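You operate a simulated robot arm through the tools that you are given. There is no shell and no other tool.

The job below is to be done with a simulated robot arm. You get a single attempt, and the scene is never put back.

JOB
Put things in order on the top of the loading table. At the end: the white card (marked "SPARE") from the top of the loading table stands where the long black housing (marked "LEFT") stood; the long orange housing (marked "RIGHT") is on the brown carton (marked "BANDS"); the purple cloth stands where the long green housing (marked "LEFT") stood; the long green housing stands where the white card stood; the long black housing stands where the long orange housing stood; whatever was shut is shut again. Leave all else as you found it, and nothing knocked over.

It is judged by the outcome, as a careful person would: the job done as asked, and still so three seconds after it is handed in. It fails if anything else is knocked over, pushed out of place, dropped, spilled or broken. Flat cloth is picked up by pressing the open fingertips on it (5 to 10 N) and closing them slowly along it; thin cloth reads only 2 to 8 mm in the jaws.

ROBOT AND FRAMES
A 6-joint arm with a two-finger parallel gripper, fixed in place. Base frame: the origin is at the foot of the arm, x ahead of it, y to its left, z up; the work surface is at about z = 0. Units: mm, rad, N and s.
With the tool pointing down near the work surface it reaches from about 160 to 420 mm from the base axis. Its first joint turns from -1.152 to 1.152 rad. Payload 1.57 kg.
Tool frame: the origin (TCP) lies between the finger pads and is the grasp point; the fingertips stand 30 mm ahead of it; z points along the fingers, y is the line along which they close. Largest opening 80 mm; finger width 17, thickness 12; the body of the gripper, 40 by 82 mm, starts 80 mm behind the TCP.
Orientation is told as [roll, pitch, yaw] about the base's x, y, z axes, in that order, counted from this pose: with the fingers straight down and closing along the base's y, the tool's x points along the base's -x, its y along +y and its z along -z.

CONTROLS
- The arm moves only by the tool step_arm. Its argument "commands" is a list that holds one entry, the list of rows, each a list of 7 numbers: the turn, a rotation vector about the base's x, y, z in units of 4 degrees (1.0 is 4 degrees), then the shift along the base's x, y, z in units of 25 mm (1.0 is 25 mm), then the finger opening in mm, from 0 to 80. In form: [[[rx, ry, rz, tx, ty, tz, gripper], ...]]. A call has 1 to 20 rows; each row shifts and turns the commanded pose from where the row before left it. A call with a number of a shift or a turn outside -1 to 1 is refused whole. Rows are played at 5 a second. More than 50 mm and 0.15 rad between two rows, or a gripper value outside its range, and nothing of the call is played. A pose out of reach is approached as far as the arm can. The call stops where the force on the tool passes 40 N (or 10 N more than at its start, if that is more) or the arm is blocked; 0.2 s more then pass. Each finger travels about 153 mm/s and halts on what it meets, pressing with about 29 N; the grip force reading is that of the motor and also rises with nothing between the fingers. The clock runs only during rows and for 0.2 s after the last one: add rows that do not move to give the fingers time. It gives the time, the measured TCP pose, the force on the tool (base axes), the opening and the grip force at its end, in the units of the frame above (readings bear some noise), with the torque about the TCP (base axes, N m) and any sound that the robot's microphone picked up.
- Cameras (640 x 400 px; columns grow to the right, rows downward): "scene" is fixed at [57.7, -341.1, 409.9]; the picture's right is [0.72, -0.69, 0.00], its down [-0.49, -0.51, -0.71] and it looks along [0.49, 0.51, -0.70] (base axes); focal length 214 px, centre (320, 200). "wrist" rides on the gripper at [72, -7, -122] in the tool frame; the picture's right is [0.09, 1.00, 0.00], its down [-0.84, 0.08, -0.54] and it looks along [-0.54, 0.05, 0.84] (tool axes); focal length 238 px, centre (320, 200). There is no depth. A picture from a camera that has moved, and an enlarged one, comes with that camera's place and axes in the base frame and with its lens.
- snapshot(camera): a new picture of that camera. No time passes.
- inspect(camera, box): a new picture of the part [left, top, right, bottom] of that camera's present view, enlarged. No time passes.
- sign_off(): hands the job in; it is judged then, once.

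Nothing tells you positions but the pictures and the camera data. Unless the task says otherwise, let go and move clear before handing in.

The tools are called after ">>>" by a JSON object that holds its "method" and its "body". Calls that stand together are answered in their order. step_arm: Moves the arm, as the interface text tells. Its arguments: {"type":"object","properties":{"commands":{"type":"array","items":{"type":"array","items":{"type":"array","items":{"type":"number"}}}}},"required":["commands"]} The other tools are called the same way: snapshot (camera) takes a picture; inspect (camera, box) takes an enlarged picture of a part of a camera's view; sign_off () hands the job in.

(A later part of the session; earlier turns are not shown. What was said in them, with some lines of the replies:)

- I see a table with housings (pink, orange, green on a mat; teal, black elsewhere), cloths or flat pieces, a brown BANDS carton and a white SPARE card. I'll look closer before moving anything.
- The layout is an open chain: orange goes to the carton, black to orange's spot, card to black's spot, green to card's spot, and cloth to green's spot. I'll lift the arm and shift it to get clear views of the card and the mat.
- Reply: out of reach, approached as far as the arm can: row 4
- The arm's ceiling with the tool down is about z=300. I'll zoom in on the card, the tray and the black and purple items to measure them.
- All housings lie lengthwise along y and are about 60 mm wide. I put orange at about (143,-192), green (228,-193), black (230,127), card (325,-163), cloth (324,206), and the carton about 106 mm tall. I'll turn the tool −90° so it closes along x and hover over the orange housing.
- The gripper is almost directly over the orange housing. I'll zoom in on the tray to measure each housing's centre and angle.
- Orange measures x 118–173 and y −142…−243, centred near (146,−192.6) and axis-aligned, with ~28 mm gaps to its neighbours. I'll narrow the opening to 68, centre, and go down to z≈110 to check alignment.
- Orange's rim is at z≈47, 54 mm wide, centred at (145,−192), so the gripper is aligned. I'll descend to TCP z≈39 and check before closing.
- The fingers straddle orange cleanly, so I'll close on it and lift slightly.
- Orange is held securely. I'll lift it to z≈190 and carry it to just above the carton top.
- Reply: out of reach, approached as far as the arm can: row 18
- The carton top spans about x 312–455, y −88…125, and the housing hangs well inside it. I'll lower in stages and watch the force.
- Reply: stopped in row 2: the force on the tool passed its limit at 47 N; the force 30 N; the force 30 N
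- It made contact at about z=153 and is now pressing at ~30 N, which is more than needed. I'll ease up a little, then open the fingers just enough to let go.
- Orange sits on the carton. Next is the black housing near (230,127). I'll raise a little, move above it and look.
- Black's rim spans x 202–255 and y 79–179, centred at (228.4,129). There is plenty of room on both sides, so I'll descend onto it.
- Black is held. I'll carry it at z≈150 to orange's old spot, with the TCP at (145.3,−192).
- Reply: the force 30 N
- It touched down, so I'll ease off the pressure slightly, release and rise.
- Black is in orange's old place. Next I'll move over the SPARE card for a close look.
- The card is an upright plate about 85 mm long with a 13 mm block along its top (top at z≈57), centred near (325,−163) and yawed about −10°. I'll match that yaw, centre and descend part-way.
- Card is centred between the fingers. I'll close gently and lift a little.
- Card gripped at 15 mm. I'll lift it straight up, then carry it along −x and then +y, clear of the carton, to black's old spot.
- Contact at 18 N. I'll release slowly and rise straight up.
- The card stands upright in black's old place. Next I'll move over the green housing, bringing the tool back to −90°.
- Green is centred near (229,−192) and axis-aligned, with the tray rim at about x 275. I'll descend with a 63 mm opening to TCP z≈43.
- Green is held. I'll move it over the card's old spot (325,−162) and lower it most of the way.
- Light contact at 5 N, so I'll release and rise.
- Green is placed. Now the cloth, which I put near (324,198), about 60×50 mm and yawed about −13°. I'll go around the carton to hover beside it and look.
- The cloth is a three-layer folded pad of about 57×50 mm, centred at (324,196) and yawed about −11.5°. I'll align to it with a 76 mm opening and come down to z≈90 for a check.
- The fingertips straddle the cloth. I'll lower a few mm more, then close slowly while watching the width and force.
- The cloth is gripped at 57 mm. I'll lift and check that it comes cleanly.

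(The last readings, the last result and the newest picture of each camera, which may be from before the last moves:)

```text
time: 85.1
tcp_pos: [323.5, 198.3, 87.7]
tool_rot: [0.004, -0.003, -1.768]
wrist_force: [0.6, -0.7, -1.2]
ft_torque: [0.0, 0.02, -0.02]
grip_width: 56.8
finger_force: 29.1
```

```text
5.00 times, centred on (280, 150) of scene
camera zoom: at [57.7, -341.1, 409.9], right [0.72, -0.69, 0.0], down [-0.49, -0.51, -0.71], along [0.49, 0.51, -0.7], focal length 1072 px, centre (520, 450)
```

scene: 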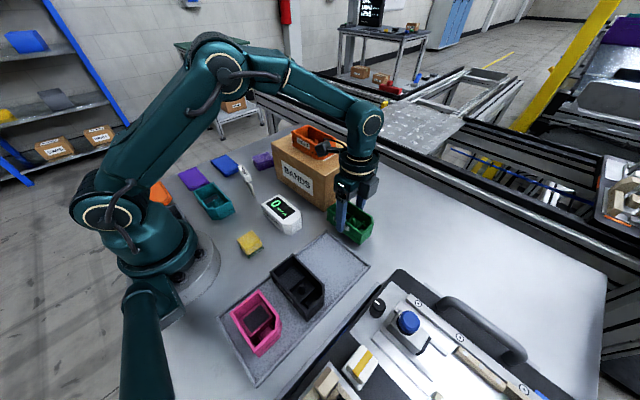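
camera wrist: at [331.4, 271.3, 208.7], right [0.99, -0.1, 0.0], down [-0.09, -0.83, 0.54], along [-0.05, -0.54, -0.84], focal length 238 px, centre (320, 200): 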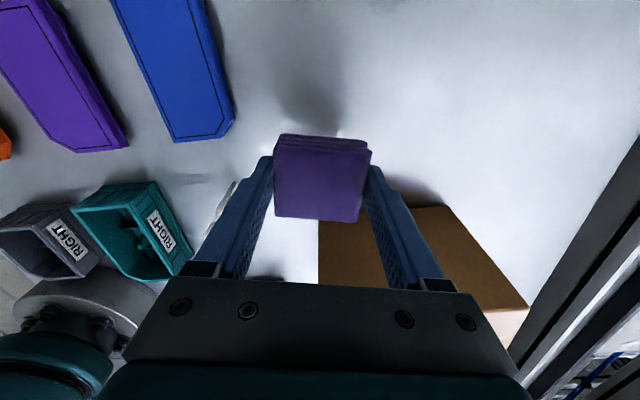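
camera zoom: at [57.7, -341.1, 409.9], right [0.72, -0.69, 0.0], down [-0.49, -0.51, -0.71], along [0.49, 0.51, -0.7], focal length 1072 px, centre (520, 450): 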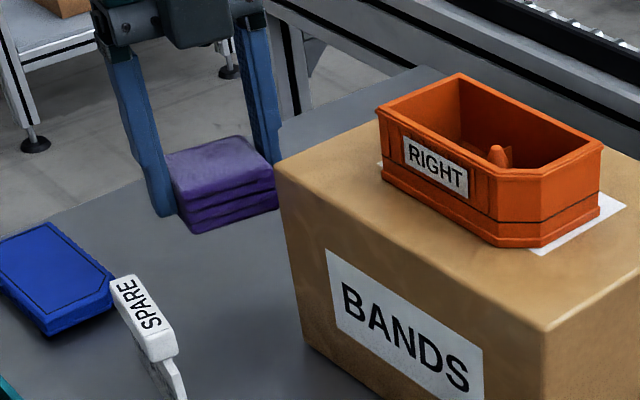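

The cloth lifted as one piece. I'll raise it, move −x clear of the carton, align to the tray, and travel along −y.

>>> {"method": "step_arm", "body": {"commands": [[[0, 0, 0, 0, 0, 0.8, 40], [0, 0, 0, 0, 0, 1, 40], [0, 0, 0, -0.4, 0, 0.7, 40], [0, 0, 0, -0.7, 0, 0, 40], [0, 0, 0, -0.7, 0, 0, 40], [0, 0, 0.7, -0.7, 0, 0, 40], [0, 0, 0.7, -0.7, 0, 0, 40], [0, 0, 0.7, -0.58, -0.3, 0, 40], [0, 0, 0.72, 0, -0.7, 0, 40], [0, 0, 0, 0, -0.8, 0, 40], [0, 0, 0, 0, -0.8, 0, 40], [0, 0, 0, 0, -0.8, 0, 40], [0, 0, 0, 0, -0.8, 0, 40], [0, 0, 0, 0, -0.8, 0, 40], [0, 0, 0, 0, -0.8, 0, 40], [0, 0, 0, 0, -0.8, 0, 40], [0, 0, 0, 0, -0.8, 0, 40], [0, 0, 0, 0, 0, 0, 40]]]}}

>>> {"method": "step_arm", "body": {"commands": [[[0, 0, 0, 0, -0.4, 0, 40], [0, 0, 0, 0, -0.8, 0, 40], [0, 0, 0, 0, -0.8, 0, 40], [0, 0, 0, 0, -0.8, 0, 40], [0, 0, 0, 0, -0.8, 0, 40], [0, 0, 0, 0, -0.8, 0, 40], [0, 0, 0, 0, -0.8, 0, 40], [0, 0, 0, 0, -0.8, 0, 40], [0, 0, 0, 0, -0.8, 0, 40], [0, 0, 0, 0, -0.8, 0, 40], [0, 0, 0, 0, -0.4, 0, 40], [0, 0, 0, 0, 0, 0, 40]]]}}

>>> {"method": "snapshot", "body": {"camera": "wrist"}}

>>> {"method": "snapshot", "body": {"camera": "scene"}}

```text
time: 88.9
tcp_pos: [228.3, 10.5, 150.6]
tool_rot: [0.003, -0.004, -1.573]
wrist_force: [0.3, 0.0, -0.4]
ft_torque: [0.0, -0.03, -0.01]
grip_width: 56.9
finger_force: 29.3
```

```text
time: 91.5
tcp_pos: [230.8, -189.0, 150.6]
tool_rot: [0.001, -0.003, -1.571]
wrist_force: [-0.5, 0.0, -1.3]
ft_torque: [0.02, -0.01, -0.04]
grip_width: 56.9
finger_force: 29.0
```

```text
taken
camera wrist: at [222.7, -115.7, 271.5], right [1.0, 0.09, 0.0], down [0.08, -0.84, 0.54], along [0.05, -0.54, -0.84], focal length 238 px, centre (320, 200)
```

wrist: 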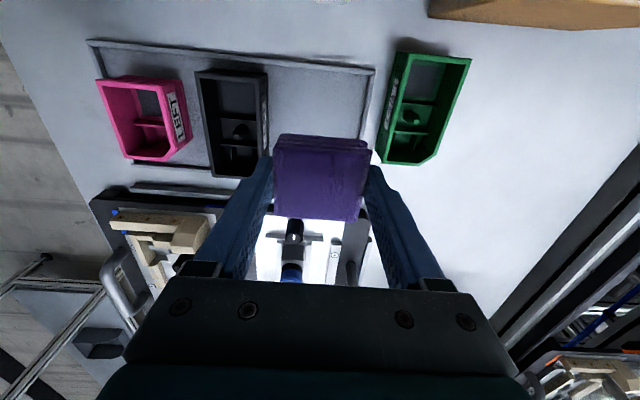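

```text
taken
```

scene: 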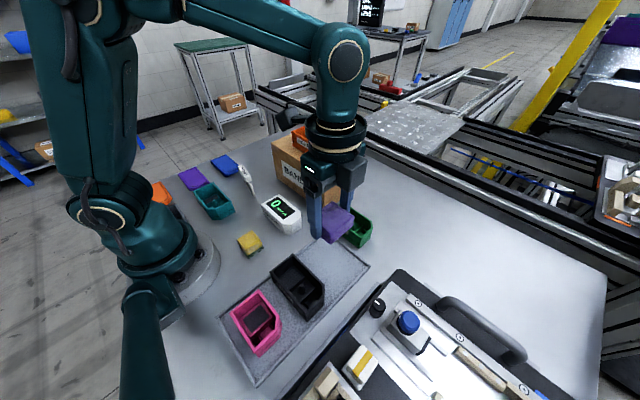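

>>> {"method": "step_arm", "body": {"commands": [[[0, 0, 0, -0.06, -0.13, -0.7, 40], [0, 0, 0, 0, 0, -0.9, 40], [0, 0, 0, 0, 0, -0.9, 40], [0, 0, 0, 0, 0, -0.9, 40], [0, 0, 0, 0, 0, -0.7, 40], [0, 0, 0, 0, 0, 0, 40]]]}}

>>> {"method": "snapshot", "body": {"camera": "wrist"}}

>>> {"method": "inspect", "body": {"camera": "scene", "box": [240, 170, 400, 300]}}

```text
time: 92.9
tcp_pos: [227.6, -191.9, 46.4]
tool_rot: [0.002, -0.005, -1.571]
wrist_force: [0.3, 0.2, -0.3]
ft_torque: [0.0, -0.03, -0.04]
grip_width: 57.0
finger_force: 28.9
```

```text
taken
camera wrist: at [220.3, -119.3, 167.5], right [1.0, 0.09, 0.0], down [0.08, -0.84, 0.54], along [0.05, -0.54, -0.84], focal length 238 px, centre (320, 200)
```

wrist: 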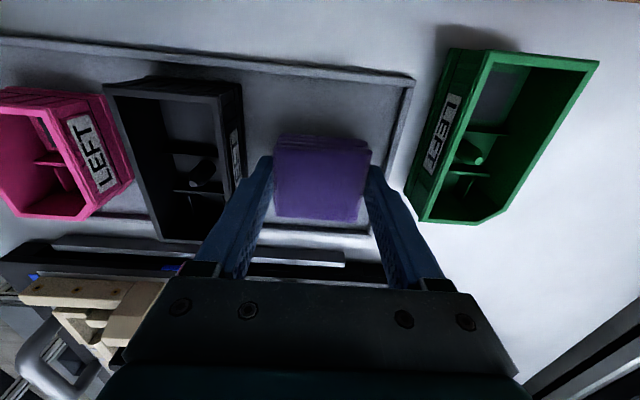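

```text
3.08 times, centred on (320, 235) of scene
camera zoom: at [57.7, -341.1, 409.9], right [0.72, -0.69, 0.0], down [-0.49, -0.51, -0.71], along [0.49, 0.51, -0.7], focal length 660 px, centre (320, 92)
```

zoom: 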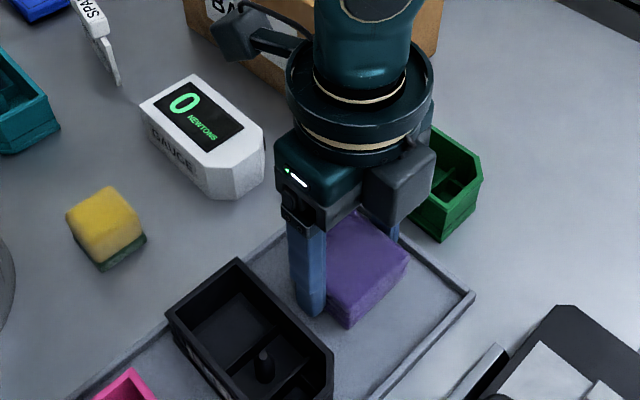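

>>> {"method": "step_arm", "body": {"commands": [[[0, 0, 0, 0, 0, -0.2, 40], [0, 0, 0, 0, 0, 0, 40]]]}}

```text
time: 93.5
tcp_pos: [227.3, -191.5, 41.2]
tool_rot: [0.003, -0.003, -1.571]
wrist_force: [0.5, -0.1, -0.2]
ft_torque: [0.01, 0.01, -0.01]
grip_width: 57.1
finger_force: 29.3
```

>>> {"method": "step_arm", "body": {"commands": [[[0, 0, 0, 0, 0, -0.08, 40], [0, 0, 0, 0, 0, 0, 40]]]}}

```text
time: 94.1
tcp_pos: [227.8, -192.8, 40.2]
tool_rot: [0.004, -0.002, -1.57]
wrist_force: [0.4, 0.0, 0.0]
ft_torque: [0.02, -0.03, -0.04]
grip_width: 56.8
finger_force: 28.7
```

>>> {"method": "step_arm", "body": {"commands": [[[0, 0, 0, 0, 0, -0.06, 40], [0, 0, 0, 0, 0, 0, 40]]]}}

```text
time: 94.7
tcp_pos: [227.6, -191.8, 38.4]
tool_rot: [0.005, -0.005, -1.569]
wrist_force: [-0.4, -0.8, 7.4]
ft_torque: [0.01, 0.28, 0.05]
grip_width: 56.9
finger_force: 29.4
```

Contact at 7 N, so I'll open just to 64 mm to stay inside the tray rim, then rise.

>>> {"method": "step_arm", "body": {"commands": [[[0, 0, 0, 0, 0, 0, 57], [0, 0, 0, 0, 0, 0, 60], [0, 0, 0, 0, 0, 0, 63], [0, 0, 0, 0, 0, 0, 64], [0, 0, 0, 0, 0, 0.15, 64], [0, 0, 0, 0, 0, 0.3, 64], [0, 0, 0, 0, 0, 0.6, 64], [0, 0, 0, 0, 0, 1, 64], [0, 0, 0, 0, 0, 1, 64], [0, 0, 0, 0, 0, 1, 64], [0, 0, 0, 0, 0, 1, 64], [0, 0, 0, 0, 0, 0, 64]]]}}

>>> {"method": "snapshot", "body": {"camera": "wrist"}}

>>> {"method": "snapshot", "body": {"camera": "scene"}}

>>> {"method": "inspect", "body": {"camera": "scene", "box": [220, 190, 400, 390]}}

```text
time: 97.3
tcp_pos: [227.8, -191.1, 164.4]
tool_rot: [0.003, -0.004, -1.57]
wrist_force: [0.1, -0.3, 0.8]
ft_torque: [0.0, 0.0, 0.02]
grip_width: 64.1
finger_force: 0.2
```

```text
taken
camera wrist: at [220.6, -118.4, 286.3], right [1.0, 0.09, 0.0], down [0.08, -0.84, 0.54], along [0.05, -0.54, -0.84], focal length 238 px, centre (320, 200)
```

wrist: 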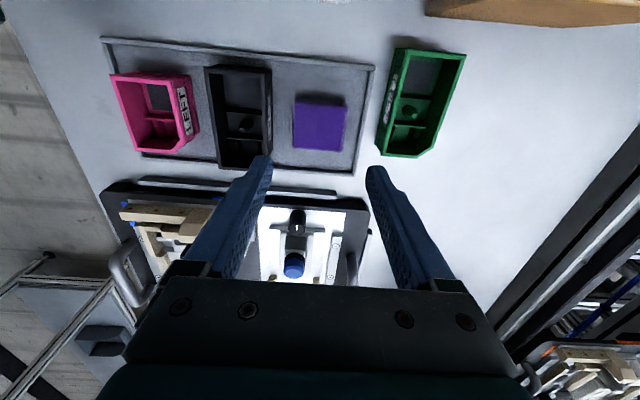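

```text
taken
```

scene: 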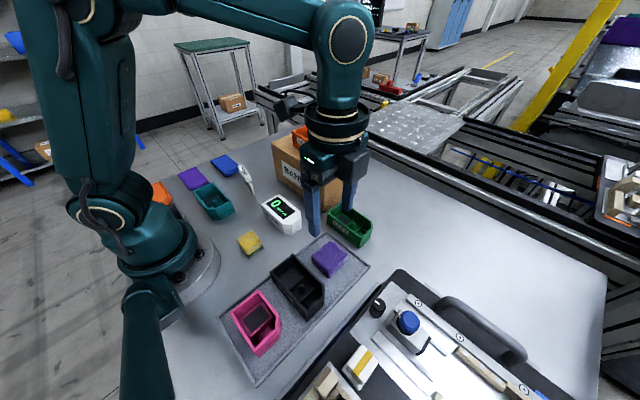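

```text
2.00 times, centred on (310, 290) of scene
camera zoom: at [57.6, -341.1, 409.9], right [0.72, -0.69, 0.0], down [-0.49, -0.51, -0.71], along [0.49, 0.51, -0.7], focal length 429 px, centre (340, 20)
```

zoom: 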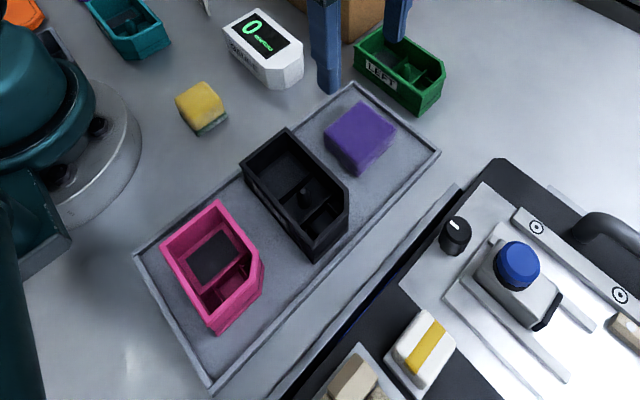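

All five moves are done. I'll pull the arm clear and take a final overall look.

>>> {"method": "step_arm", "body": {"commands": [[[0, 0, 0, 0, 0.4, 0.9, 70], [0, 0, 0, 0, 0.9, 0.9, 80], [0, 0, 0, 0, 0.9, 0.9, 80], [0, 0, 0, 0, 0.9, 0.7, 80], [0, 0, 0, 0, 0.9, 0, 80], [0, 0, 0, -0.4, 0.9, 0, 80], [0, 0, 0, -0.4, 0.9, 0, 80], [0, 0, 0, 0, 0, 0, 80], [0, 0, 0, 0, 0, 0, 80]]]}}

>>> {"method": "snapshot", "body": {"camera": "scene"}}

>>> {"method": "inspect", "body": {"camera": "scene", "box": [140, 110, 400, 270]}}

>>> {"method": "snapshot", "body": {"camera": "wrist"}}

```text
time: 99.3
tcp_pos: [208.4, -48.2, 250.9]
tool_rot: [0.003, -0.005, -1.572]
wrist_force: [0.6, -0.4, -0.8]
ft_torque: [0.02, 0.06, -0.01]
grip_width: 79.9
finger_force: 0.1
```

```text
taken
```

scene: 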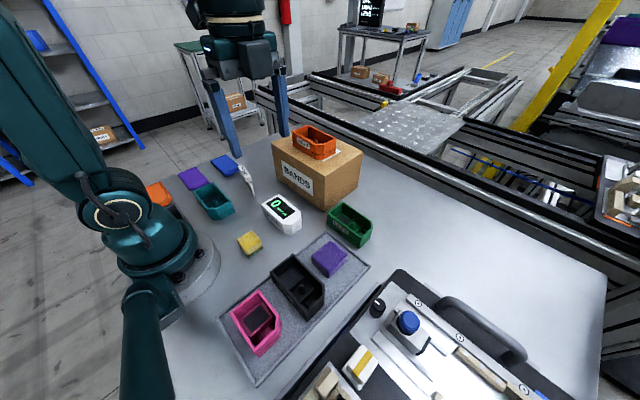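

```text
2.46 times, centred on (270, 190) of scene
camera zoom: at [57.6, -341.1, 409.9], right [0.72, -0.69, 0.0], down [-0.49, -0.51, -0.71], along [0.49, 0.51, -0.7], focal length 528 px, centre (443, 225)
```

zoom: 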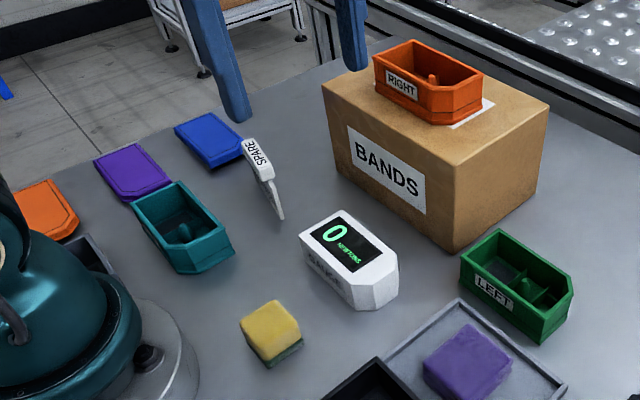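

```text
taken
camera wrist: at [201.4, 25.7, 372.1], right [1.0, 0.09, 0.0], down [0.08, -0.84, 0.54], along [0.05, -0.54, -0.84], focal length 238 px, centre (320, 200)
```

wrist: 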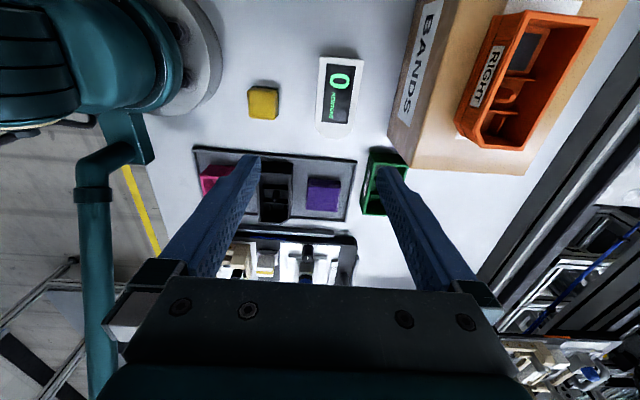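

Everything is where it was asked for: orange on the carton, black in orange's place, the card upright in black's place, green in the card's place and the cloth in green's place. Nothing was opened, nothing else moved and the arm is clear, so I'm handing in.

>>> {"method": "sign_off", "body": {}}

```text
The job is handed in.
```

The job is done and handed in. The last pictures show every item where you asked, nothing knocked over, and the arm clear of everything.

- **Orange housing ("RIGHT"):** it sits on top of the brown "BANDS" carton.
- **Black housing ("LEFT"):** it stands in the tray where the orange housing was.
- **White card ("SPARE"):** it stands upright where the black housing was.
- **Green housing ("LEFT"):** it stands where the white card was.
- **Purple cloth:** it is still folded and lies in the tray where the green housing was.

Nothing had to be opened, so nothing needed shutting again. Setting the orange housing down pressed on the carton harder than intended (the arm stopped once at 47 N). The carton shows no shift in the pictures.
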